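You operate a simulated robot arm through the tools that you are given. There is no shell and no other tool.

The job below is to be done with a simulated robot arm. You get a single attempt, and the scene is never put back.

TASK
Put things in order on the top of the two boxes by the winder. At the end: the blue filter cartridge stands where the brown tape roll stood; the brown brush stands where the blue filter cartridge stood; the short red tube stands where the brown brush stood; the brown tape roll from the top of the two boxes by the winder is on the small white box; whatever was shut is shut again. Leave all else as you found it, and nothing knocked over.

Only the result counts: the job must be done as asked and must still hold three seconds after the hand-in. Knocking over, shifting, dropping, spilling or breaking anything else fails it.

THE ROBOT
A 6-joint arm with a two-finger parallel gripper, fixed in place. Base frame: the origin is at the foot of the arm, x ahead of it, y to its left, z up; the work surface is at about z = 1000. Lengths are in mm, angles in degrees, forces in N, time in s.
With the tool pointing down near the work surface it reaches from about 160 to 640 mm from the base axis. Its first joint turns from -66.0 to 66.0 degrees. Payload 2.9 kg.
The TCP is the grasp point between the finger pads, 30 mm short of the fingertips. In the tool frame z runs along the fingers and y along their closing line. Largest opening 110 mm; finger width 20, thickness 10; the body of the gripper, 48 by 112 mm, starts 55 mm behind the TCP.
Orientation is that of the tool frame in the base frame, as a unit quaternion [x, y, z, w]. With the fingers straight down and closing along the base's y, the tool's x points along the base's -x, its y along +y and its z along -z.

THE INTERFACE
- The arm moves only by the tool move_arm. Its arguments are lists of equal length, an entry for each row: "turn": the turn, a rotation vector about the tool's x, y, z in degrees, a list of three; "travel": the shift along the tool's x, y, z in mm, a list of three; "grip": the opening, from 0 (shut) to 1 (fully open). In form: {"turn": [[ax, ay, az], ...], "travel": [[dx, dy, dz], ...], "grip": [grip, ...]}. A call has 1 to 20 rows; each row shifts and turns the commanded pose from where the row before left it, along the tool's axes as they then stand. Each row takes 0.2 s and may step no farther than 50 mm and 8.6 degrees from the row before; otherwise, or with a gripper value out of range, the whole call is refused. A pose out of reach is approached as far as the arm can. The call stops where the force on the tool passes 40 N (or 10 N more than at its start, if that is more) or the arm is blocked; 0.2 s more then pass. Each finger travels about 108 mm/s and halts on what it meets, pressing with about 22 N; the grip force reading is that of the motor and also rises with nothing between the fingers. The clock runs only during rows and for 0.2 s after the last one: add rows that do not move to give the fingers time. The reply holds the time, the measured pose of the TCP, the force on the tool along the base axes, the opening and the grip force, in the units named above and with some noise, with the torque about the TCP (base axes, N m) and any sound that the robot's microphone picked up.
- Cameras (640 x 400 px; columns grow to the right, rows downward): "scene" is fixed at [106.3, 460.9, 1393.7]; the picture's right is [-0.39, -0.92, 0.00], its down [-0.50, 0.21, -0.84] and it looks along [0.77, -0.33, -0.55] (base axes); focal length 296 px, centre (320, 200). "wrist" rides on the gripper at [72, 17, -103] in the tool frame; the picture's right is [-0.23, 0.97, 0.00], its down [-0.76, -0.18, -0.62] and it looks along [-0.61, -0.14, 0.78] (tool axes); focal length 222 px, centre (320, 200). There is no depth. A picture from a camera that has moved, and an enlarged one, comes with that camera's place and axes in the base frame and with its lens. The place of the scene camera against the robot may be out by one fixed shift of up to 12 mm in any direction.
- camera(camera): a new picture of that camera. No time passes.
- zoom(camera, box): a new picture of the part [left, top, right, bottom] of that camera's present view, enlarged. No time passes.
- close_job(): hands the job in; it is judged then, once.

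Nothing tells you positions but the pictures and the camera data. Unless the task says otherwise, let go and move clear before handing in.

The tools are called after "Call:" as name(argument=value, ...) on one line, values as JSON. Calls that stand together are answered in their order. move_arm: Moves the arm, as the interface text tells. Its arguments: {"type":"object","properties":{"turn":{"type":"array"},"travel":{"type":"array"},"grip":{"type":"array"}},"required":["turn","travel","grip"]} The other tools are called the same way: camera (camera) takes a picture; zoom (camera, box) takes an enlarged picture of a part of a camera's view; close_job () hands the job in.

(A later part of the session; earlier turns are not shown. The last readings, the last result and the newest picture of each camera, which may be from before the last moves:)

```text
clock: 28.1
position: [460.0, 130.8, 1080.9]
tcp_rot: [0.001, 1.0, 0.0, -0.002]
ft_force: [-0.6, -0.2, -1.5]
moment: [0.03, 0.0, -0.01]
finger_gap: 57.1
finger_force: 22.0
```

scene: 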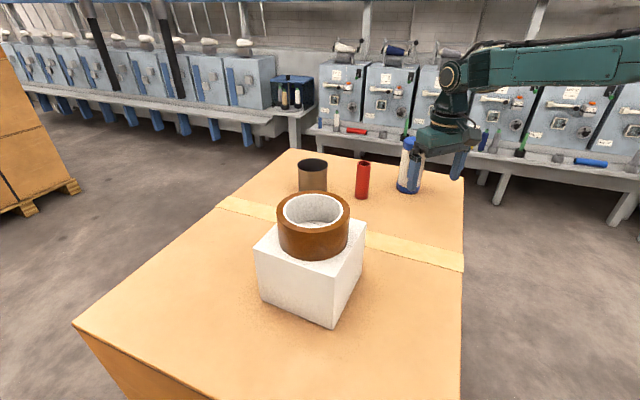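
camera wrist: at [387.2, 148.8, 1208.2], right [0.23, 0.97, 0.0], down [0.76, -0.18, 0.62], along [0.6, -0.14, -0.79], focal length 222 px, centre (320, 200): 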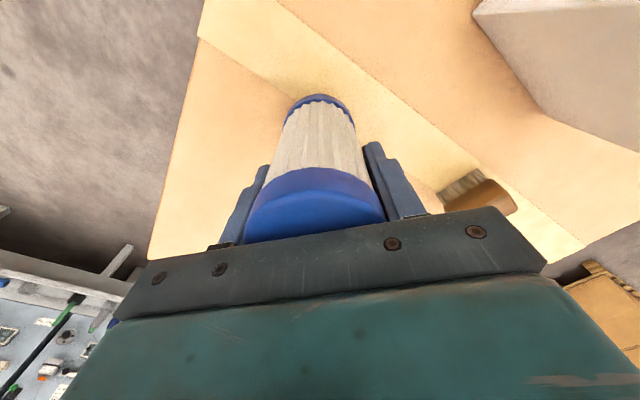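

Call:
move_arm(turn=[[0, 0, 0], [0, 0, 0], [0, 0, 0]], travel=[[0, 0, 0.7], [0, 0, 0], [0, 0, 0]], grip=[0.35, 0.35, 0.35])

Call:
zoom(camera="scene", box=[370, 180, 450, 260])

```text
clock: 28.9
position: [459.9, 131.0, 1080.1]
tcp_rot: [0.0, 1.0, 0.001, -0.002]
ft_force: [0.0, -0.2, -3.1]
moment: [0.01, -0.02, 0.02]
finger_gap: 56.9
finger_force: 22.2
```

```text
5.00 times, centred on (410, 220) of scene
camera zoom: at [106.3, 460.9, 1393.7], right [-0.39, -0.92, 0.0], down [-0.5, 0.21, -0.84], along [0.77, -0.33, -0.55], focal length 1480 px, centre (-130, 100)
```

zoom: 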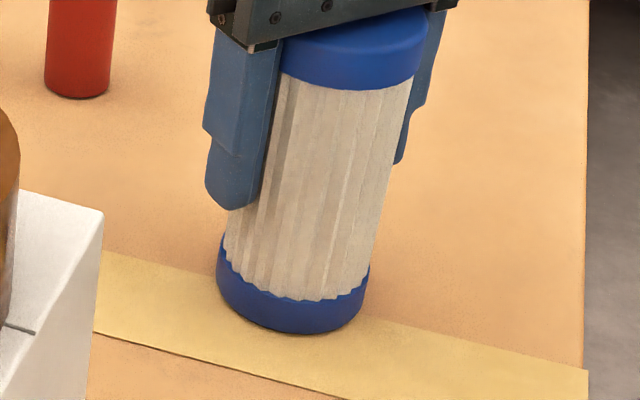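

Call:
move_arm(turn=[[0, 0, 0], [0, 0, 0], [0, 0, 0]], travel=[[0, 0, 0.7], [0, 0, 0.5], [0, 0, 0]], grip=[0.35, 0.35, 0.35])

```text
clock: 29.7
position: [460.5, 130.5, 1079.6]
tcp_rot: [0.001, 1.0, 0.001, -0.001]
ft_force: [-3.1, -0.8, 15.2]
moment: [-0.32, 0.48, -0.06]
finger_gap: 56.8
finger_force: 22.3
```

Firm contact. I'll ease off slightly and then open.

Call:
move_arm(turn=[[0, 0, 0], [0, 0, 0], [0, 0, 0], [0, 0, 0], [0, 0, 0]], travel=[[0, 0, -0.6], [0, 0, 0], [0, 0, 0], [0, 0, 0], [0, 0, 0]], grip=[0.35, 0.53, 0.6, 0.75, 0.9])

Call:
camera(camera="wrist")

Call:
zoom(camera="scene", box=[370, 160, 470, 260])

```text
clock: 30.9
position: [459.9, 130.6, 1079.5]
tcp_rot: [0.001, 1.0, 0.0, -0.003]
ft_force: [0.2, -0.8, 0.2]
moment: [0.01, -0.04, -0.01]
finger_gap: 99.0
finger_force: 0.0
```

```text
taken
camera wrist: at [386.9, 148.3, 1182.2], right [0.23, 0.97, 0.0], down [0.76, -0.18, 0.62], along [0.6, -0.14, -0.79], focal length 222 px, centre (320, 200)
```

wrist: 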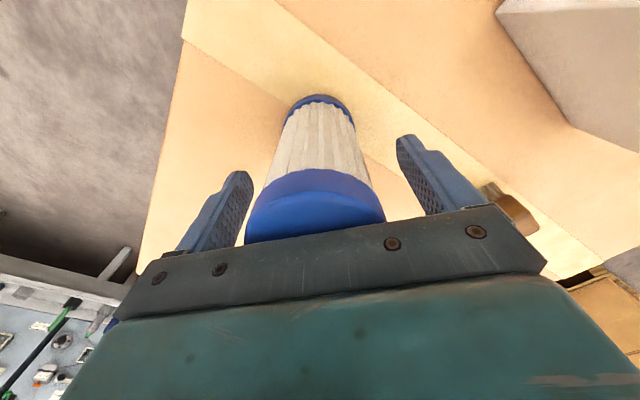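

```text
4.00 times, centred on (420, 210) of scene
camera zoom: at [106.3, 460.9, 1393.7], right [-0.39, -0.92, 0.0], down [-0.5, 0.21, -0.84], along [0.77, -0.33, -0.55], focal length 1184 px, centre (-80, 160)
```

zoom: 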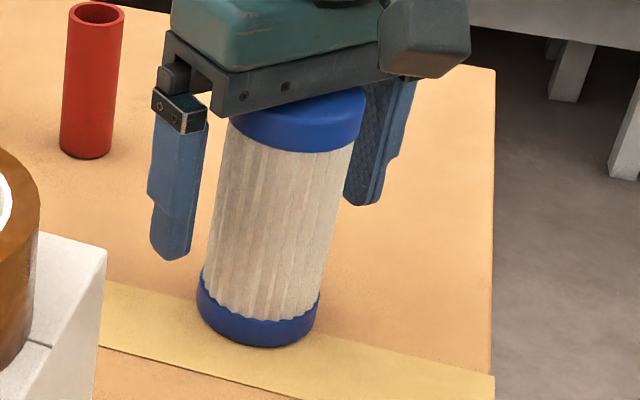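

The cartridge stands where the tape was. I'll rise clear, turn about 33° to line up with the brush's long axis, and look at it closely.

Call:
move_arm(turn=[[0, 0, 0], [0, 0, 0], [0, 0, 0], [0, 0, 0], [0, 0, -8.4], [0, 0, -8.4], [0, 0, -8.4], [0, 0, -8.3], [0, 0, 0]], travel=[[0, 0, -15], [0, 0, -30], [0, 0, -35], [0, 0, -30], [-10, 28, 0], [0, 30, 0], [12, 30, 0], [0, 25, 0], [0, 0, 0]], grip=[0.9, 0.9, 0.9, 0.9, 1, 1, 1, 1, 1])

Call:
camera(camera="wrist")

Call:
camera(camera="scene")

```text
clock: 32.9
position: [436.1, 237.4, 1189.6]
tcp_rot: [-0.288, 0.958, 0.002, -0.003]
ft_force: [-0.4, -0.3, 0.3]
moment: [0.02, 0.0, 0.0]
finger_gap: 109.8
finger_force: 0.1
```

```text
taken
camera wrist: at [365.2, 212.0, 1292.1], right [-0.35, 0.94, 0.0], down [0.74, 0.27, 0.62], along [0.58, 0.22, -0.79], focal length 222 px, centre (320, 200)
```

wrist: 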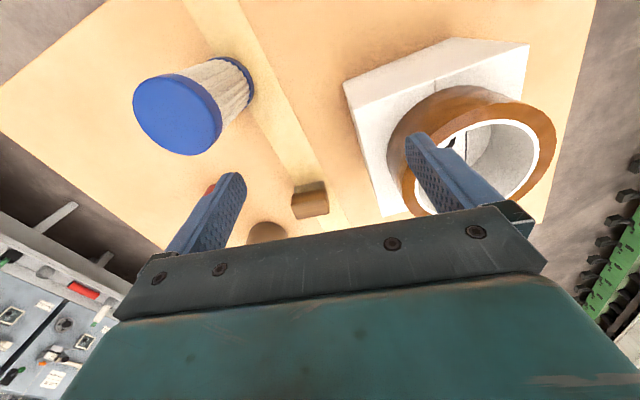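

```text
taken
```

scene: 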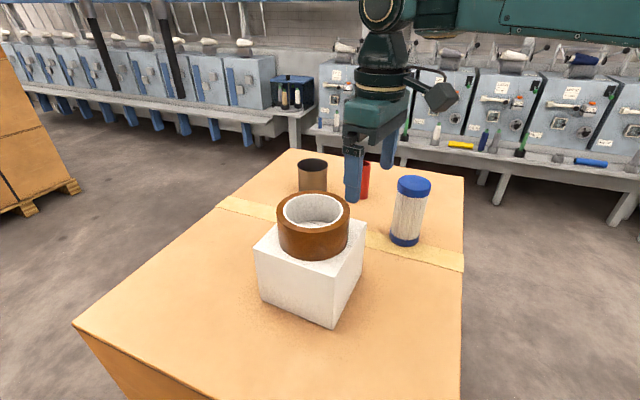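

I drifted closer to the tape and box than intended, so I'll raise first and then move out toward the brush.

Call:
move_arm(turn=[[0, 0, 0], [0, 0, 0], [0, 0, 0], [0, 0, 0], [0, 0, 0]], travel=[[0, 0, -25], [-36, -22, 0], [-35.5, -22.2, 0], [0, 0, 25], [0, 0, 0]], grip=[1, 1, 1, 1, 1])

Call:
camera(camera="wrist")

Call:
zoom(camera="wrist", box=[260, 80, 400, 220])

```text
clock: 34.1
position: [519.9, 239.4, 1189.5]
tcp_rot: [-0.287, 0.958, 0.001, -0.002]
ft_force: [0.0, 0.3, -0.7]
moment: [-0.01, 0.01, 0.02]
finger_gap: 110.0
finger_force: 0.1
```

```text
taken
camera wrist: at [449.7, 214.1, 1291.9], right [-0.35, 0.94, 0.0], down [0.74, 0.27, 0.62], along [0.58, 0.22, -0.78], focal length 222 px, centre (320, 200)
```

wrist: 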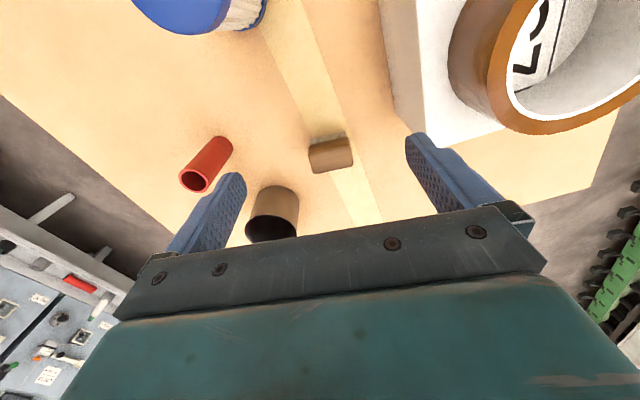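

```text
2.86 times, centred on (330, 150) of wrist
camera zoom: at [449.7, 214.1, 1291.9], right [-0.35, 0.94, 0.0], down [0.74, 0.27, 0.62], along [0.58, 0.22, -0.78], focal length 635 px, centre (291, 343)
```

zoom: 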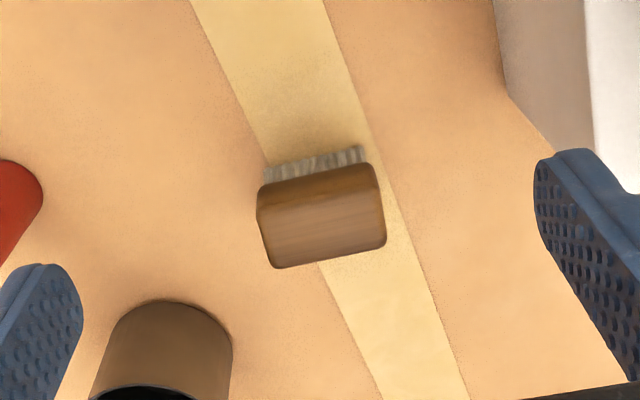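

The brush block is about 55×30 mm with its top at z≈1043, and its centre is near (572,274) with the tool yaw already matching. It's near the reach limit, so I'll tilt the tool 8° outward and come down just inside it, fingers on either side of its ends.

Call:
move_arm(turn=[[0, -8, 0], [0, 0, 0], [0, 0, 0], [0, 0, 0], [0, 0, 0], [0, 0, 0]], travel=[[0, 0, 0], [-38.0, -0.8, 5.3], [5.57, 0, 39.6], [5.57, 0, 39.6], [4.9, 0, 34.7], [0, 0, 0]], grip=[1, 1, 1, 1, 1, 1])

Call:
camera(camera="wrist")

Call:
zoom(camera="scene", box=[240, 100, 440, 260])

```text
clock: 35.5
position: [559.0, 262.0, 1077.7]
tcp_rot: [-0.287, 0.956, 0.021, 0.063]
ft_force: [0.1, -0.1, -0.1]
moment: [0.03, 0.02, 0.0]
finger_gap: 110.0
finger_force: 0.0
out of reach, approached as far as the arm can: row 5
```

```text
taken
camera wrist: at [476.9, 229.8, 1168.8], right [-0.35, 0.94, 0.03], down [0.66, 0.22, 0.72], along [0.67, 0.27, -0.69], focal length 222 px, centre (320, 200)
```

wrist: 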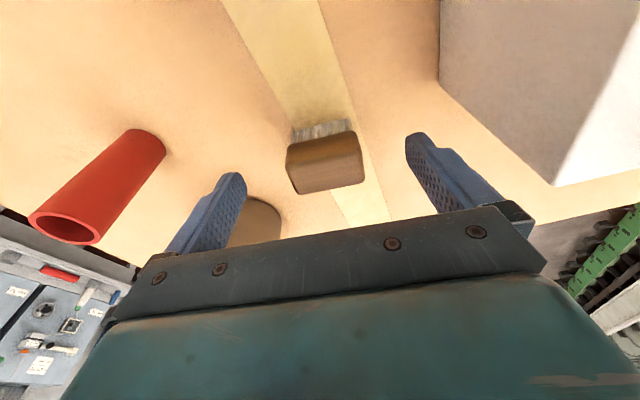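

```text
2.50 times, centred on (340, 180) of scene
camera zoom: at [106.3, 460.9, 1393.7], right [-0.39, -0.92, 0.0], down [-0.5, 0.21, -0.84], along [0.77, -0.33, -0.55], focal length 740 px, centre (270, 250)
```

zoom: 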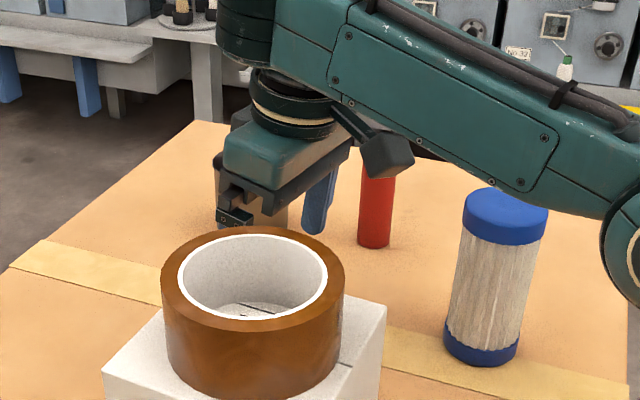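

With the tilt, that spot is unexpectedly out of reach (I'm at 559,262,1078 and free of contact). I'll take the tilt out again, since the vertical tool reached a similar radius before.

Call:
move_arm(turn=[[0, 8, 0], [0, 0, 0]], travel=[[0, 0, 0], [0, 0, 0]], grip=[1, 1])

Call:
camera(camera="wrist")

```text
clock: 36.1
position: [560.3, 262.1, 1076.8]
tcp_rot: [-0.287, 0.958, 0.006, 0.014]
ft_force: [0.4, -0.2, 0.0]
moment: [-0.01, 0.01, -0.04]
finger_gap: 110.1
finger_force: 0.2
```

```text
taken
camera wrist: at [487.0, 234.8, 1177.9], right [-0.35, 0.94, 0.01], down [0.72, 0.26, 0.65], along [0.6, 0.23, -0.76], focal length 222 px, centre (320, 200)
```

wrist: 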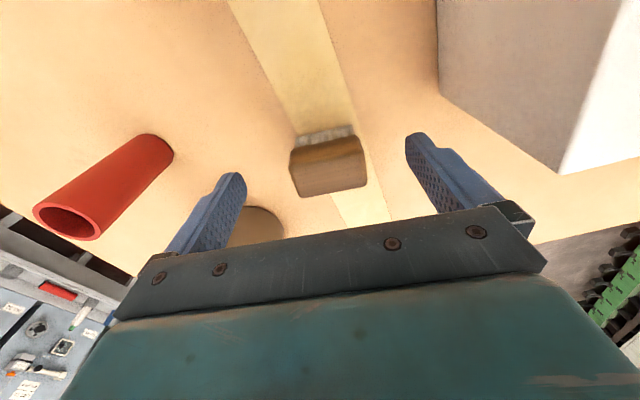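

Call:
move_arm(turn=[[0.2, 1.75, 0], [0, 0, 0]], travel=[[0, 0, 0], [0, 0, 0]], grip=[1, 1])

Call:
zoom(camera="wrist", box=[260, 100, 400, 220])

Call:
zoom(camera="scene", box=[240, 100, 440, 260])

```text
clock: 36.7
position: [566.6, 263.2, 1075.9]
tcp_rot: [-0.286, 0.958, 0.004, 0.007]
ft_force: [0.1, -0.1, 0.1]
moment: [-0.01, 0.0, 0.03]
finger_gap: 110.1
finger_force: 0.0
out of reach, approached as far as the arm can: row 1
```

```text
3.33 times, centred on (330, 160) of wrist
camera zoom: at [494.1, 236.3, 1179.1], right [-0.35, 0.94, 0.01], down [0.73, 0.26, 0.64], along [0.59, 0.23, -0.77], focal length 740 px, centre (287, 333)
```

zoom: 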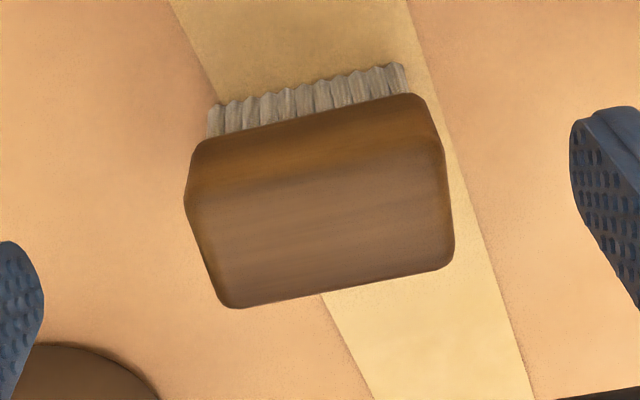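

```text
2.50 times, centred on (340, 180) of scene
camera zoom: at [106.3, 460.9, 1393.7], right [-0.39, -0.92, 0.0], down [-0.5, 0.21, -0.84], along [0.77, -0.33, -0.55], focal length 740 px, centre (270, 250)
```

zoom: 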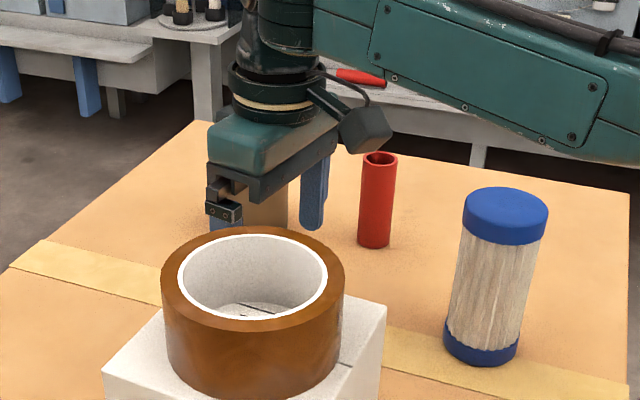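

Call:
move_arm(turn=[[0, 0, 0], [0, 0, 0], [0, 0, 0]], travel=[[0, 0, 0], [0, 0, 0], [0, 0, 0]], grip=[1, 1, 1])

```text
clock: 37.5
position: [566.2, 262.2, 1077.6]
tcp_rot: [-0.288, 0.958, 0.004, 0.008]
ft_force: [0.2, 0.6, 0.4]
moment: [0.0, 0.01, 0.03]
finger_gap: 109.8
finger_force: 0.0
```

The brush centre works out at about (572.5,273.6), some 11 mm further out and 6 mm to the left of the TCP, and the yaw matches. I'll lower in small steps and see how the arm follows.

Call:
move_arm(turn=[[0, 0, 0], [0, 0, 0], [0, 0, 0]], travel=[[0, 5.7, 0], [0.3, 0, 15], [0, 0, 0]], grip=[1, 1, 1])

```text
clock: 38.3
position: [562.6, 266.9, 1062.9]
tcp_rot: [-0.287, 0.958, 0.005, 0.008]
ft_force: [-0.6, -0.3, -0.5]
moment: [0.03, -0.05, -0.04]
finger_gap: 109.7
finger_force: 0.1
```

Call:
move_arm(turn=[[0, 0, 0], [0, 0, 0], [0, 0, 0]], travel=[[0.3, 0, 14], [0.2, 0, 12], [0, 0, 0]], grip=[1, 1, 1])

Call:
camera(camera="wrist")

```text
clock: 39.1
position: [562.0, 268.8, 1037.4]
tcp_rot: [-0.287, 0.958, 0.003, 0.007]
ft_force: [-0.2, 0.5, 0.0]
moment: [-0.01, -0.01, 0.02]
finger_gap: 109.8
finger_force: 0.1
```

```text
taken
camera wrist: at [490.7, 241.2, 1137.8], right [-0.35, 0.94, 0.01], down [0.73, 0.26, 0.64], along [0.59, 0.23, -0.77], focal length 222 px, centre (320, 200)
```

wrist: 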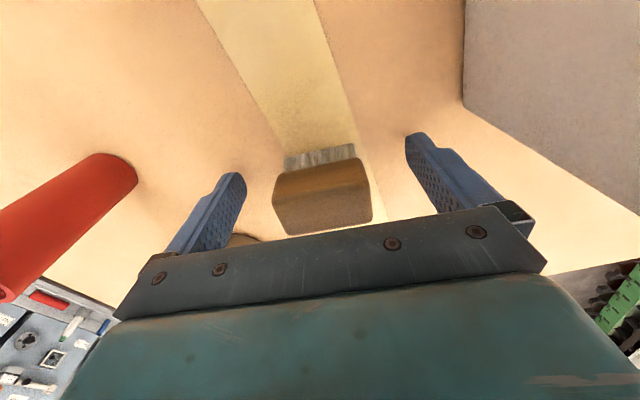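

Call:
move_arm(turn=[[0, 0, 0], [0, 0, 0], [0, 0, 0]], travel=[[-6, 0, 0], [-5, 0, 1.5], [0, 0, 0]], grip=[1, 1, 1])

Call:
camera(camera="wrist")

Call:
zoom(camera="wrist", box=[240, 120, 400, 240])

```text
clock: 39.9
position: [572.4, 273.5, 1034.9]
tcp_rot: [-0.288, 0.958, 0.004, 0.008]
ft_force: [0.7, -0.5, 0.5]
moment: [-0.02, 0.01, 0.0]
finger_gap: 110.0
finger_force: 0.0
```

```text
taken
camera wrist: at [500.2, 247.2, 1136.7], right [-0.35, 0.94, 0.01], down [0.73, 0.26, 0.64], along [0.59, 0.23, -0.77], focal length 222 px, centre (320, 200)
```

wrist: 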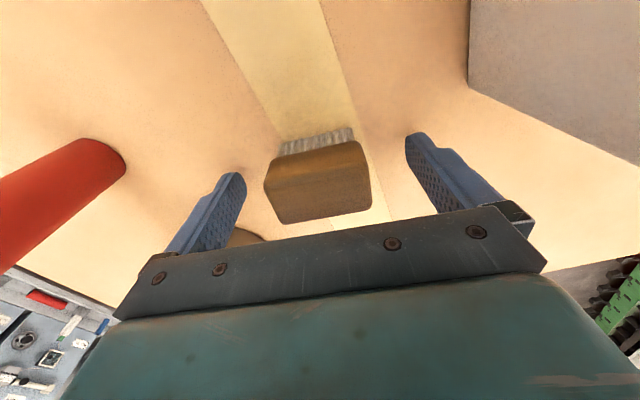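

```text
3.33 times, centred on (320, 180) of wrist
camera zoom: at [500.2, 247.2, 1136.7], right [-0.35, 0.94, 0.01], down [0.73, 0.26, 0.64], along [0.59, 0.23, -0.77], focal length 740 px, centre (320, 267)
```

zoom: 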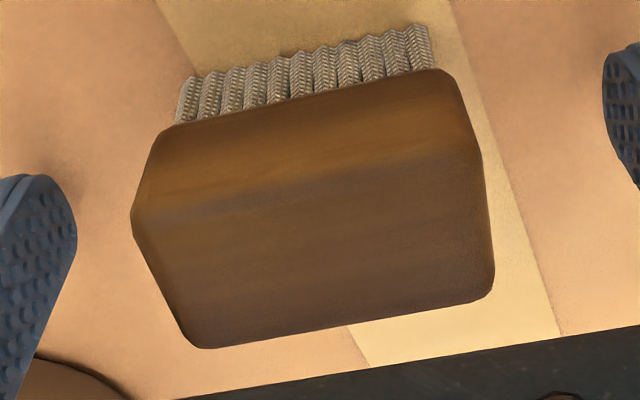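

The brush is centred at the TCP (572.5,273.5). I'll close on the ends of the block.

Call:
move_arm(turn=[[0, 0, 0], [0, 0, 0], [0, 0, 0], [0, 0, 0], [0, 0, 0], [0, 0, 0]], travel=[[0, 0, 0], [0, 0, 0], [0, 0, 0], [0, 0, 0], [0, 0, 0], [0, 0, 0]], grip=[0.8, 0.65, 0.55, 0.45, 0.3, 0.3])

Call:
camera(camera="wrist")

```text
clock: 41.3
position: [572.7, 273.5, 1035.2]
tcp_rot: [-0.288, 0.958, 0.004, 0.008]
ft_force: [0.6, -0.5, -0.3]
moment: [0.02, 0.01, -0.01]
finger_gap: 53.5
finger_force: 22.5
```

```text
taken
camera wrist: at [500.2, 247.1, 1136.7], right [-0.35, 0.94, 0.01], down [0.73, 0.26, 0.64], along [0.59, 0.23, -0.77], focal length 222 px, centre (320, 200)
```

wrist: 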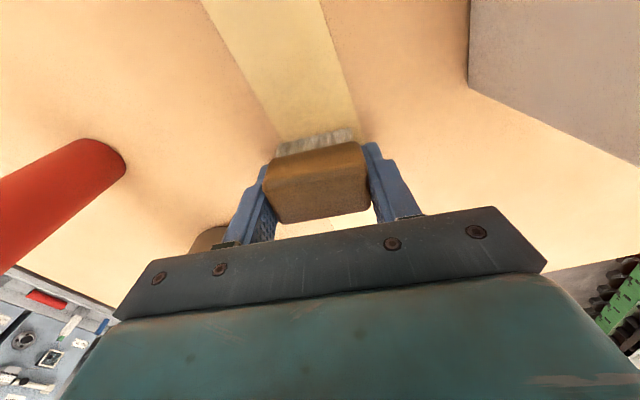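

Call:
move_arm(turn=[[0, 0, 0], [0, 0, 0], [0, 0, 0], [0, 0, 0], [0, 0, 0]], travel=[[0, 0, -4], [0, 0, -6], [8, 0, -6], [14, 0, -6], [0, 0, 0]], grip=[0.3, 0.3, 0.3, 0.3, 0.3])

Call:
camera(camera="wrist")

Call:
zoom(camera="scene", box=[240, 100, 440, 260])

```text
clock: 42.5
position: [553.3, 261.6, 1056.2]
tcp_rot: [-0.288, 0.958, 0.004, 0.007]
ft_force: [0.5, -0.3, -0.6]
moment: [0.0, 0.01, 0.0]
finger_gap: 53.4
finger_force: 22.2
```

```text
taken
camera wrist: at [481.1, 234.5, 1158.2], right [-0.35, 0.94, 0.01], down [0.73, 0.26, 0.64], along [0.59, 0.23, -0.77], focal length 222 px, centre (320, 200)
```

wrist: 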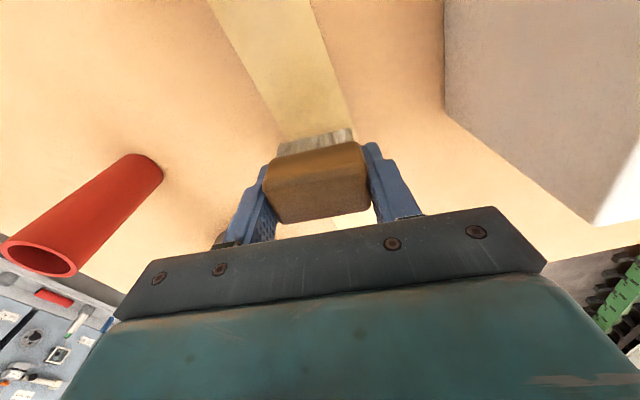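

```text
2.50 times, centred on (340, 180) of scene
camera zoom: at [106.3, 460.9, 1393.7], right [-0.39, -0.92, 0.0], down [-0.5, 0.21, -0.84], along [0.77, -0.33, -0.55], focal length 740 px, centre (270, 250)
```

zoom: 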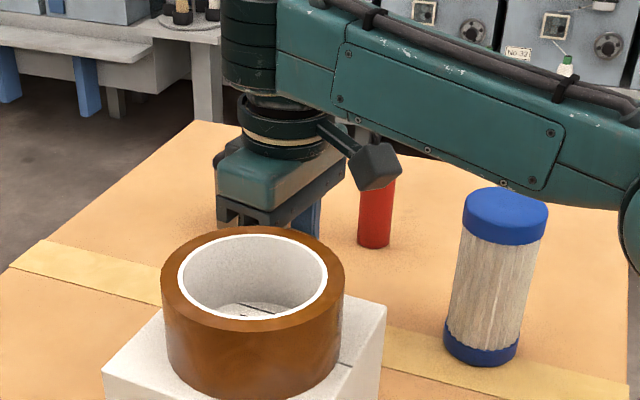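

The brush is off the surface and held well. I'll raise it inward and carry it between the cartridge and tube toward the cartridge's old place.

Call:
move_arm(turn=[[0, 0, 0], [0, 0, 0], [0, 0, 0], [0, 0, 0], [0, 0, 0], [0, 0, 0], [0, 0, 0], [0, 0, 0], [0, 0, 0], [0, 0, 0], [0, 0, 0]], travel=[[12, 0, -20], [13, 0, -30], [3, 0, -30], [0, 0, -30], [10, -17, 0], [20, -35, 0], [22, -38, 0], [22, -38, 0], [22, -38, 0], [21.8, -39.1, 0], [0, 0, 0]], grip=[0.3, 0.3, 0.3, 0.3, 0.3, 0.3, 0.3, 0.3, 0.3, 0.3, 0.3])

Call:
camera(camera="wrist")

Call:
camera(camera="scene")

```text
clock: 44.9
position: [542.8, 8.0, 1163.6]
tcp_rot: [-0.287, 0.958, 0.004, 0.008]
ft_force: [-0.8, -0.7, -0.5]
moment: [-0.01, 0.02, -0.04]
finger_gap: 53.3
finger_force: 21.7
```

```text
taken
camera wrist: at [470.1, -18.9, 1265.0], right [-0.35, 0.94, 0.01], down [0.73, 0.26, 0.64], along [0.59, 0.23, -0.77], focal length 222 px, centre (320, 200)
```

wrist: 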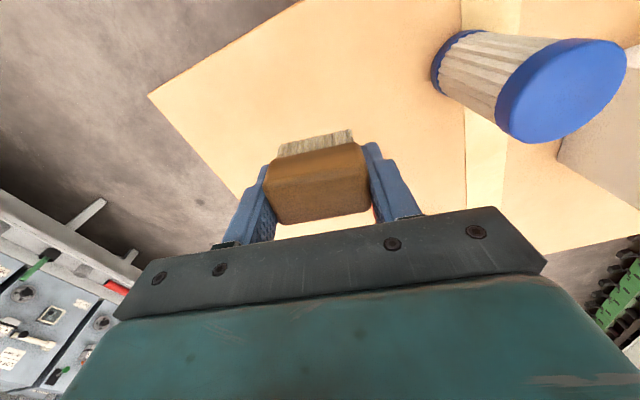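

```text
taken
```

scene: 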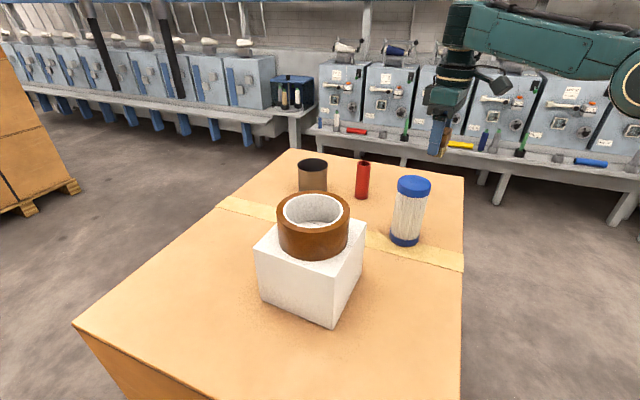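

Call:
move_arm(turn=[[0, 0, 0], [0, 0, 0], [0, 0, 0], [0, 0, 0], [0, 0, 0], [0, 0, 0], [0, 0, 0], [0, 0, 0]], travel=[[-11.9, -13.2, 0], [0.6, 0, 30], [0.7, 0, 36], [0.6, 0, 34], [-15, -10, 0], [-17, -11, 0], [-14.8, -10, 0], [0, 0, 0]], grip=[0.3, 0.3, 0.3, 0.3, 0.3, 0.3, 0.3, 0.3])

Call:
camera(camera="wrist")

Call:
zoom(camera="scene", box=[330, 80, 480, 220])

```text
clock: 46.7
position: [637.5, 5.1, 1077.9]
tcp_rot: [-0.287, 0.958, 0.004, 0.008]
ft_force: [0.1, 0.7, -0.4]
moment: [0.0, -0.01, 0.02]
finger_gap: 53.3
finger_force: 21.9
out of reach, approached as far as the arm can: row 3, 4
```

```text
taken
camera wrist: at [564.8, -21.9, 1179.5], right [-0.35, 0.94, 0.01], down [0.73, 0.26, 0.64], along [0.59, 0.23, -0.77], focal length 222 px, centre (320, 200)
```

wrist: 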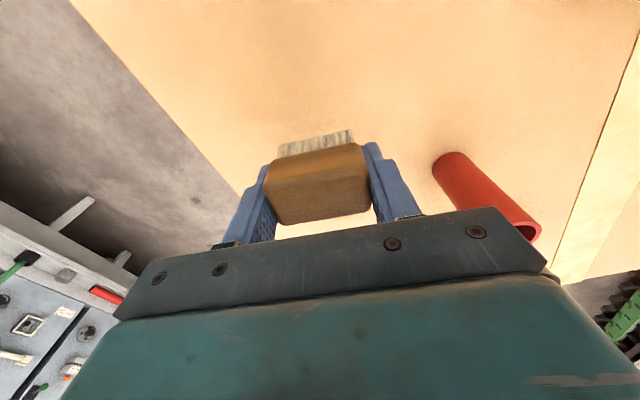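

```text
2.86 times, centred on (405, 150) of scene
camera zoom: at [106.3, 460.9, 1393.7], right [-0.39, -0.92, 0.0], down [-0.5, 0.21, -0.84], along [0.77, -0.33, -0.55], focal length 846 px, centre (77, 343)
```

zoom: 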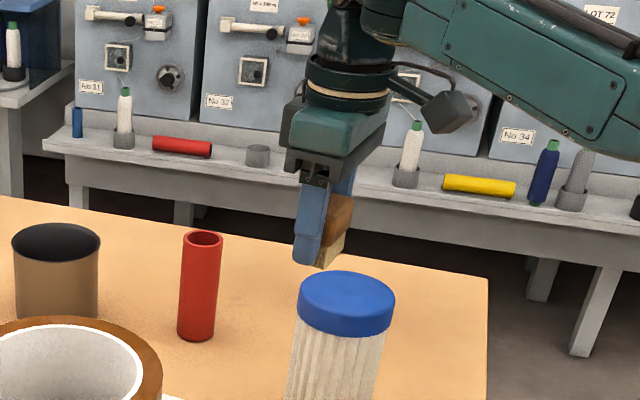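

The arm drifted outward while descending, to (637,5,1078), holding the brush with no contact. I'll correct the position in small steps before lowering.

Call:
move_arm(turn=[[0, 0, 0], [0, 0, 0], [0, 0, 0], [0, 0, 0]], travel=[[6.2, 3.5, 0], [6.2, 3.5, 0], [6.3, 3.6, 0], [0, 0, 0]], grip=[0.3, 0.3, 0.3, 0.3])

```text
clock: 47.7
position: [616.1, 3.8, 1077.7]
tcp_rot: [-0.287, 0.958, 0.003, 0.008]
ft_force: [-1.2, 0.3, -0.8]
moment: [-0.02, 0.0, -0.03]
finger_gap: 53.4
finger_force: 21.9
```

Call:
move_arm(turn=[[0, 0, 0], [0, 0, 0], [0, 0, 0], [0, 0, 0], [0, 0, 0]], travel=[[0.1, 0, 8], [0.1, 0, 8], [0.1, 0, 8], [0.1, 0, 8], [0, 0, 0]], grip=[0.3, 0.3, 0.3, 0.3, 0.3])

Call:
zoom(camera="scene", box=[330, 80, 480, 220])

Call:
camera(camera="wrist")

```text
clock: 48.9
position: [615.6, 2.8, 1045.9]
tcp_rot: [-0.288, 0.958, 0.004, 0.008]
ft_force: [0.6, 0.3, 0.1]
moment: [0.01, 0.01, -0.02]
finger_gap: 53.5
finger_force: 22.0
```

```text
2.86 times, centred on (405, 150) of scene
camera zoom: at [106.3, 460.9, 1393.7], right [-0.39, -0.92, 0.0], down [-0.5, 0.21, -0.84], along [0.77, -0.33, -0.55], focal length 846 px, centre (77, 343)
```

zoom: 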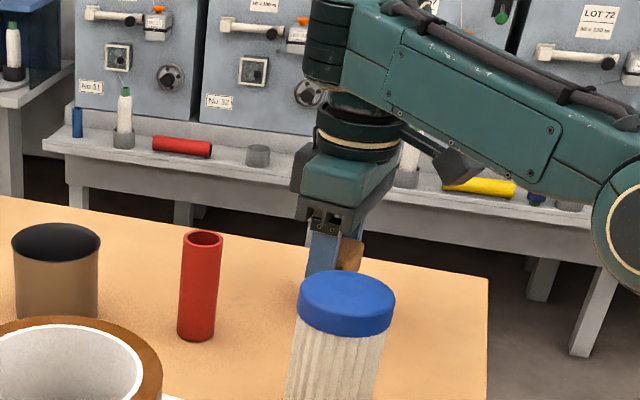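

```text
taken
camera wrist: at [543.9, -23.3, 1146.6], right [-0.35, 0.94, 0.01], down [0.73, 0.26, 0.64], along [0.59, 0.23, -0.77], focal length 222 px, centre (320, 200)
```

wrist: 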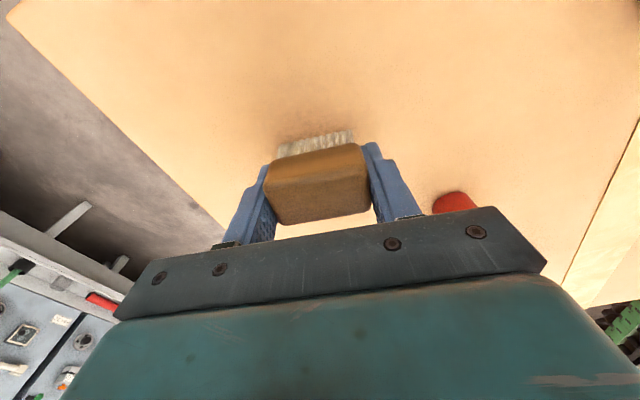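

Call:
move_arm(turn=[[0, 0, 0], [0, 0, 0], [0, 0, 0], [0, 0, 0]], travel=[[0, 0, 4], [0, 0, 3], [0, 0, 1.5], [0, 0, 0]], grip=[0.3, 0.3, 0.3, 0.3])

```text
clock: 49.9
position: [617.5, 2.3, 1037.1]
tcp_rot: [-0.288, 0.958, 0.004, 0.008]
ft_force: [0.6, 0.2, -0.7]
moment: [0.03, 0.04, -0.01]
finger_gap: 53.1
finger_force: 22.3
```

Call:
move_arm(turn=[[0, 0, 0], [0, 0, 0], [0, 0, 0]], travel=[[0, 0, 1], [0, 0, 0.6], [0, 0, 0]], grip=[0.3, 0.3, 0.3])

```text
clock: 50.7
position: [616.0, 4.1, 1035.2]
tcp_rot: [-0.288, 0.958, 0.004, 0.007]
ft_force: [0.3, 0.1, -0.2]
moment: [-0.02, -0.01, 0.02]
finger_gap: 53.3
finger_force: 22.6
```

Call:
move_arm(turn=[[0, 0, 0], [0, 0, 0], [0, 0, 0]], travel=[[0, 0, 0.7], [0, 0, 0.5], [0, 0, 0]], grip=[0.3, 0.3, 0.3])

Call:
zoom(camera="wrist", box=[220, 100, 420, 240])

```text
clock: 51.5
position: [616.6, 4.7, 1035.0]
tcp_rot: [-0.288, 0.958, 0.005, 0.009]
ft_force: [-1.0, 0.8, 7.4]
moment: [-0.16, 0.02, -0.04]
finger_gap: 53.3
finger_force: 22.4
```

```text
2.86 times, centred on (320, 170) of wrist
camera zoom: at [544.2, -23.6, 1136.4], right [-0.35, 0.94, 0.01], down [0.72, 0.26, 0.64], along [0.6, 0.23, -0.77], focal length 635 px, centre (320, 286)
```

zoom: 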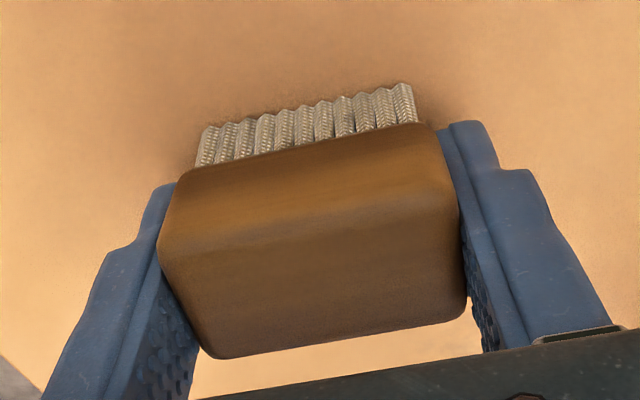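

Contact is confirmed at 7 N. I'll ease off and release the brush here.

Call:
move_arm(turn=[[0, 0, 0], [0, 0, 0], [0, 0, 0], [0, 0, 0], [0, 0, 0]], travel=[[0, 0, -0.4], [0, 0, 0], [0, 0, 0], [0, 0, 0], [0, 0, 0]], grip=[0.3, 0.5, 0.6, 0.8, 1])

Call:
zoom(camera="wrist", box=[220, 100, 420, 240])

```text
clock: 52.7
position: [616.3, 2.4, 1035.3]
tcp_rot: [-0.287, 0.958, 0.005, 0.007]
ft_force: [-0.6, -0.5, 0.3]
moment: [0.01, 0.01, 0.03]
finger_gap: 109.9
finger_force: 0.1
```

```text
2.86 times, centred on (320, 170) of wrist
camera zoom: at [544.1, -23.8, 1135.9], right [-0.35, 0.94, 0.01], down [0.73, 0.26, 0.64], along [0.59, 0.23, -0.77], focal length 635 px, centre (320, 286)
```

zoom: 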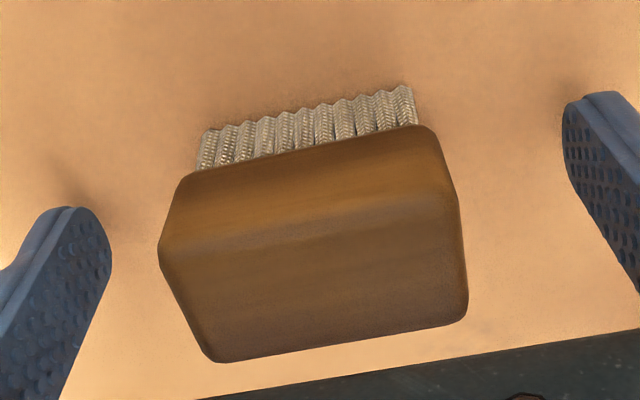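

The brush stands where the cartridge was. I'll back the open fingers away horizontally, rise, and turn toward the red tube.

Call:
move_arm(turn=[[0, 0, 0], [0, 0, 0], [0, 0, 0], [0, 0, 0], [0, 0, 0]], travel=[[10, 0, 0], [20, 0, 0], [25, 0, 0], [15, 0, -10], [0, 0, 0]], grip=[1, 1, 1, 1, 1])

Call:
camera(camera="wrist")

Call:
zoom(camera="scene", box=[330, 80, 480, 220])

```text
clock: 53.9
position: [589.0, -38.1, 1058.9]
tcp_rot: [-0.288, 0.958, 0.004, 0.007]
ft_force: [-0.4, -0.6, -0.7]
moment: [0.01, -0.03, -0.02]
finger_gap: 110.0
finger_force: 0.0
out of reach, approached as far as the arm can: row 2, 3, 4
```

```text
taken
camera wrist: at [518.3, -64.4, 1160.5], right [-0.35, 0.94, 0.01], down [0.73, 0.26, 0.63], along [0.59, 0.23, -0.77], focal length 222 px, centre (320, 200)
```

wrist: 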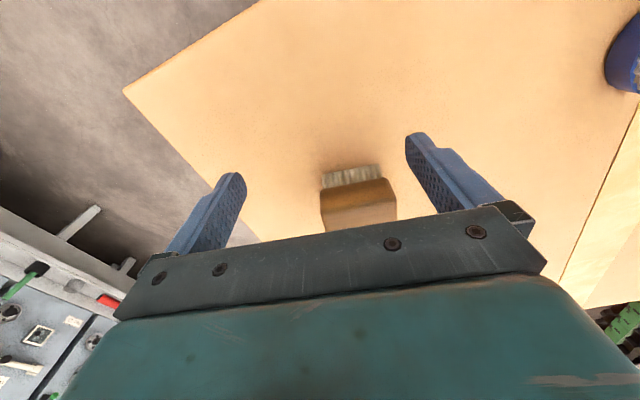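

```text
2.86 times, centred on (405, 150) of scene
camera zoom: at [106.3, 460.9, 1393.7], right [-0.39, -0.92, 0.0], down [-0.5, 0.21, -0.84], along [0.77, -0.33, -0.55], focal length 846 px, centre (77, 343)
```

zoom: 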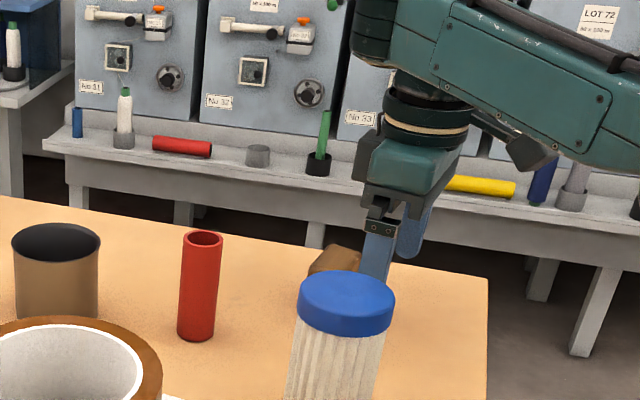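

It seems the arm's elbow has gone to a different branch, so low positions close in are out of reach for now. The remaining spots are all far out, so that still works. I'll lift, turn the hand to face the tube radially, and have a look.

Call:
move_arm(turn=[[0, 0, 0], [0, 0, 0], [0, 0, 0], [0, 0, 0], [0, 0, 0], [0, 0, 7.2], [0, 0, 7.2], [0, 0, 7.3], [0, 0, 0]], travel=[[0, 0, -10], [0, 0, -12], [0, 0, -12], [0, 0, -12], [0, 0, -10], [0, 0, 0], [0, 0, 0], [0, 0, 0], [0, 0, 0]], grip=[1, 1, 1, 1, 1, 1, 1, 0.8, 0.8])

Call:
camera(camera="wrist")

Call:
camera(camera="scene")

```text
clock: 55.9
position: [589.5, -38.0, 1114.6]
tcp_rot: [-0.101, 0.995, 0.006, 0.007]
ft_force: [0.0, -0.4, 0.0]
moment: [-0.01, -0.02, 0.03]
finger_gap: 87.8
finger_force: 0.1
```

```text
taken
camera wrist: at [512.7, -36.9, 1216.6], right [0.03, 1.0, 0.01], down [0.77, -0.03, 0.63], along [0.63, -0.01, -0.77], focal length 222 px, centre (320, 200)
```

wrist: 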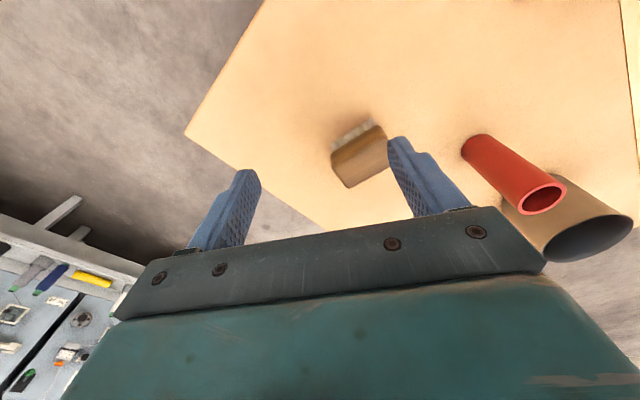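

```text
taken
```

scene: 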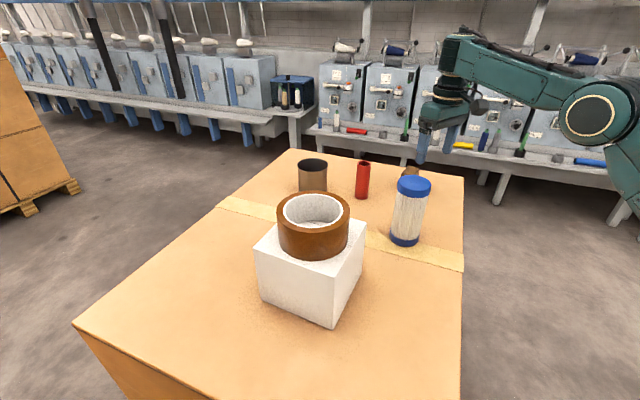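

The brush stands upright in its new place. I'll move across to a spot just inside the red tube, at about (588,123), staying at this height.

Call:
move_arm(turn=[[0, 0, 0], [0, 0, 0], [0, 0, 0], [0, 0, 0], [0, 0, 0], [0, 0, 0], [0, 0, 0]], travel=[[-4, 18, 0], [-6, 30, 0], [-6, 32, 0], [-6, 32, 0], [-5, 28, 0], [-3.9, 17.7, 0], [0, 0, 0]], grip=[0.8, 0.8, 0.8, 0.8, 0.8, 0.8, 0.8])

Call:
camera(camera="wrist")

Call:
zoom(camera="wrist", box=[250, 90, 410, 210])

```text
clock: 57.5
position: [588.9, 123.0, 1118.3]
tcp_rot: [-0.102, 0.995, 0.006, 0.007]
ft_force: [-0.3, -0.3, 0.6]
moment: [-0.01, 0.04, -0.03]
finger_gap: 88.2
finger_force: 0.1
```

```text
taken
camera wrist: at [511.6, 123.9, 1219.6], right [0.02, 1.0, 0.01], down [0.77, -0.03, 0.63], along [0.63, -0.01, -0.77], focal length 222 px, centre (320, 200)
```

wrist: 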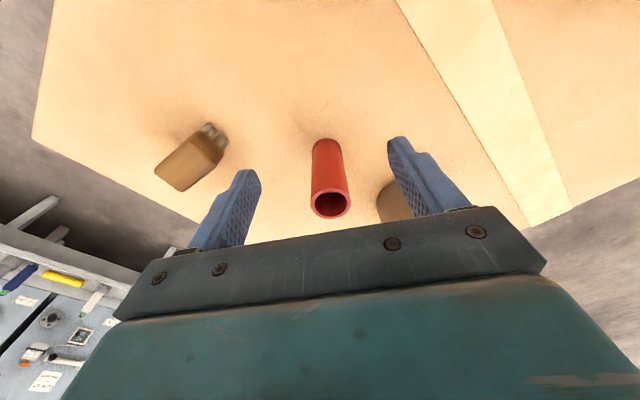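

```text
3.33 times, centred on (330, 150) of wrist
camera zoom: at [511.6, 123.9, 1219.6], right [0.02, 1.0, 0.01], down [0.77, -0.03, 0.63], along [0.63, -0.01, -0.77], focal length 740 px, centre (287, 367)
```

zoom: 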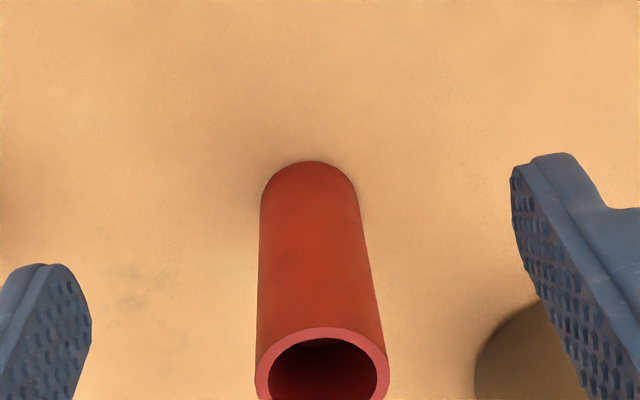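

The tube is directly outward by about 40 mm, at about (627.6,131), and centred between the fingers. I'll descend here in small steps, then slide out around it.

Call:
move_arm(turn=[[0, 0, 0], [0, 0, 0], [0, 0, 0], [0, 0, 0], [0, 0, 0]], travel=[[0, 0, 8], [0, 0, 9], [0, 0, 9], [0, 0, 9], [0, 0, 0]], grip=[0.8, 0.8, 0.8, 0.8, 0.8])

Call:
camera(camera="wrist")

```text
clock: 58.7
position: [588.5, 123.0, 1082.6]
tcp_rot: [-0.103, 0.995, 0.006, 0.007]
ft_force: [0.2, -0.1, -0.2]
moment: [-0.01, 0.03, 0.03]
finger_gap: 87.9
finger_force: 0.1
```

```text
taken
camera wrist: at [511.5, 124.1, 1183.7], right [0.02, 1.0, 0.01], down [0.77, -0.03, 0.63], along [0.63, -0.01, -0.77], focal length 222 px, centre (320, 200)
```

wrist: 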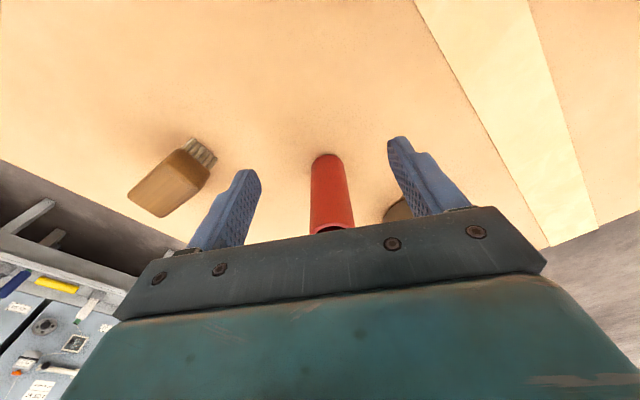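

Call:
move_arm(turn=[[0, 0, 0], [0, 0, 0], [0, 0, 0], [0, 0, 0], [0, 0, 0]], travel=[[-6, 0, 8], [-7, 0, 8], [-7, 0, 8], [-6, 0, 6], [0, 0, 0]], grip=[0.8, 0.8, 0.8, 0.8, 0.8])

Call:
camera(camera="wrist")

Call:
zoom(camera="scene", box=[280, 80, 460, 220])

```text
clock: 59.9
position: [614.8, 129.3, 1052.5]
tcp_rot: [-0.102, 0.995, 0.006, 0.008]
ft_force: [-0.6, 0.8, -0.6]
moment: [-0.01, 0.01, -0.03]
finger_gap: 88.0
finger_force: 0.1
```

```text
taken
camera wrist: at [537.2, 129.7, 1153.8], right [0.03, 1.0, 0.01], down [0.77, -0.03, 0.63], along [0.63, -0.01, -0.77], focal length 222 px, centre (320, 200)
```

wrist: 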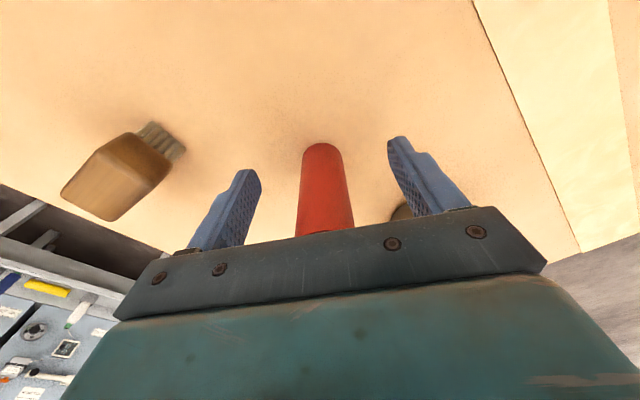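

```text
2.86 times, centred on (370, 150) of scene
camera zoom: at [106.3, 460.9, 1393.7], right [-0.39, -0.92, 0.0], down [-0.5, 0.21, -0.84], along [0.77, -0.33, -0.55], focal length 846 px, centre (177, 343)
```

zoom: 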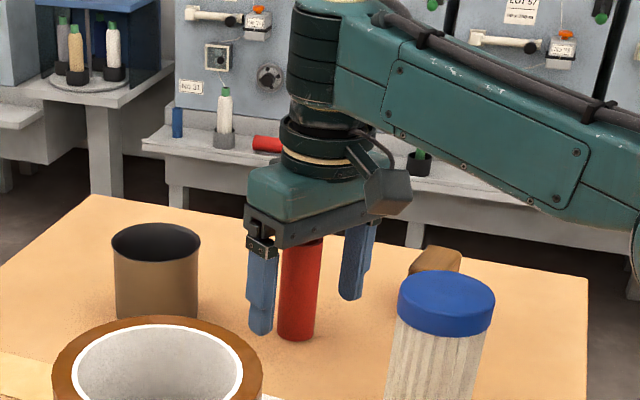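

Call:
move_arm(turn=[[0, 0, 0], [0, 0, 0], [0, 0, 0], [0, 0, 0]], travel=[[-5, 0, 0], [-5, 0, 0], [-4.5, 0, 0], [0, 0, 0]], grip=[0.8, 0.8, 0.8, 0.8])

Call:
camera(camera="wrist")

```text
clock: 60.9
position: [628.1, 131.6, 1051.3]
tcp_rot: [-0.103, 0.995, 0.006, 0.007]
ft_force: [0.0, 0.0, -0.9]
moment: [0.01, 0.03, 0.02]
finger_gap: 88.0
finger_force: 0.1
```

```text
taken
camera wrist: at [551.9, 132.8, 1154.0], right [0.02, 1.0, 0.01], down [0.77, -0.03, 0.63], along [0.63, -0.01, -0.77], focal length 222 px, centre (320, 200)
```

wrist: 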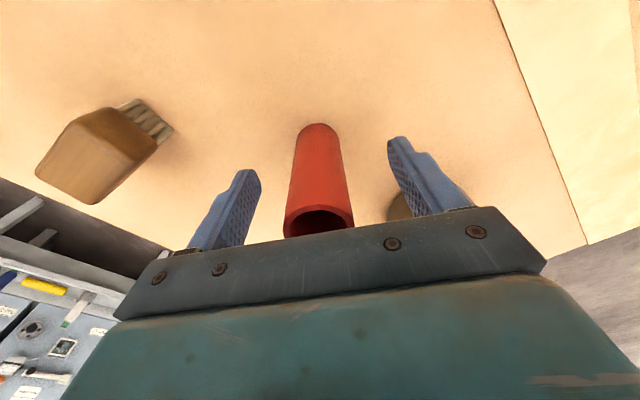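

Call:
move_arm(turn=[[0, 0, 0], [0, 0, 0], [0, 0, 0], [0, 0, 0], [0, 0, 0], [0, 0, 0]], travel=[[0, 0, 0], [0, 0, 0], [0, 0, 0], [0, 0, 0], [0, 0, 0], [0, 0, 0]], grip=[0.6, 0.45, 0.35, 0.25, 0.1, 0.1])

Call:
camera(camera="wrist")

```text
clock: 62.3
position: [629.8, 132.1, 1052.6]
tcp_rot: [-0.102, 0.995, 0.006, 0.007]
ft_force: [0.6, -0.6, 1.3]
moment: [-0.06, 0.04, -0.01]
finger_gap: 30.8
finger_force: 21.9
```

```text
taken
camera wrist: at [551.8, 132.8, 1154.1], right [0.02, 1.0, 0.01], down [0.77, -0.03, 0.63], along [0.63, -0.01, -0.77], focal length 222 px, centre (320, 200)
```

wrist: 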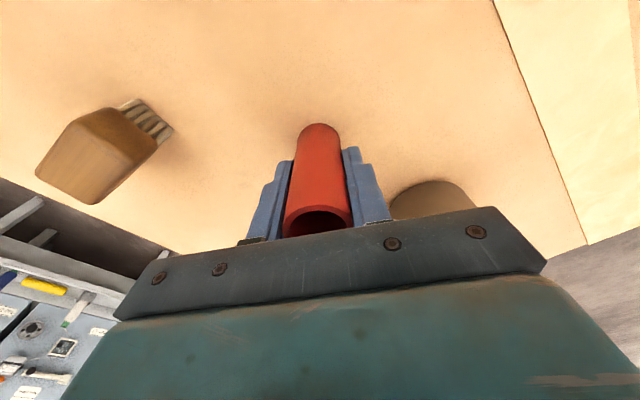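

The tube is gripped (31 mm). I'll lift a little and move it slightly inward.

Call:
move_arm(turn=[[0, 0, 0], [0, 0, 0], [0, 0, 0], [0, 0, 0], [0, 0, 0]], travel=[[0, 0, -4], [0, 0, -6], [10, 0, -6], [12, 0, -6], [0, 0, 0]], grip=[0.1, 0.1, 0.1, 0.1, 0.1])

Call:
camera(camera="wrist")

Call:
zoom(camera="scene", box=[280, 80, 460, 220])

```text
clock: 63.5
position: [607.0, 128.1, 1074.7]
tcp_rot: [-0.102, 0.995, 0.006, 0.007]
ft_force: [0.2, -0.6, -0.7]
moment: [-0.04, -0.01, -0.03]
finger_gap: 30.8
finger_force: 22.4
```

```text
taken
camera wrist: at [529.5, 128.2, 1175.8], right [0.02, 1.0, 0.01], down [0.77, -0.03, 0.63], along [0.63, -0.01, -0.77], focal length 222 px, centre (320, 200)
```

wrist: 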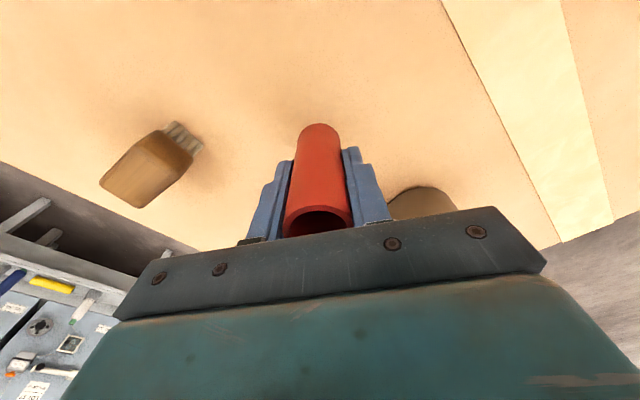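

```text
2.86 times, centred on (370, 150) of scene
camera zoom: at [106.3, 460.9, 1393.7], right [-0.39, -0.92, 0.0], down [-0.5, 0.21, -0.84], along [0.77, -0.33, -0.55], focal length 846 px, centre (177, 343)
```

zoom: 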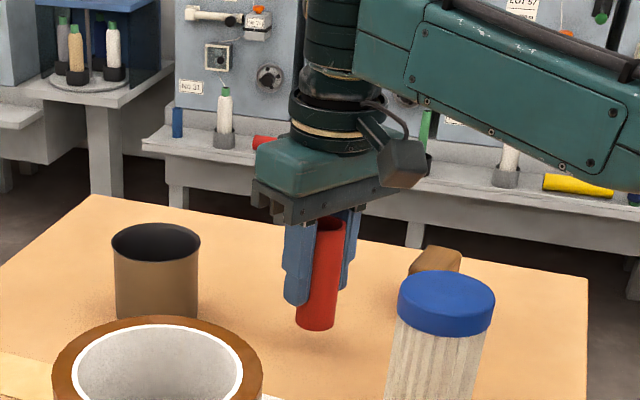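

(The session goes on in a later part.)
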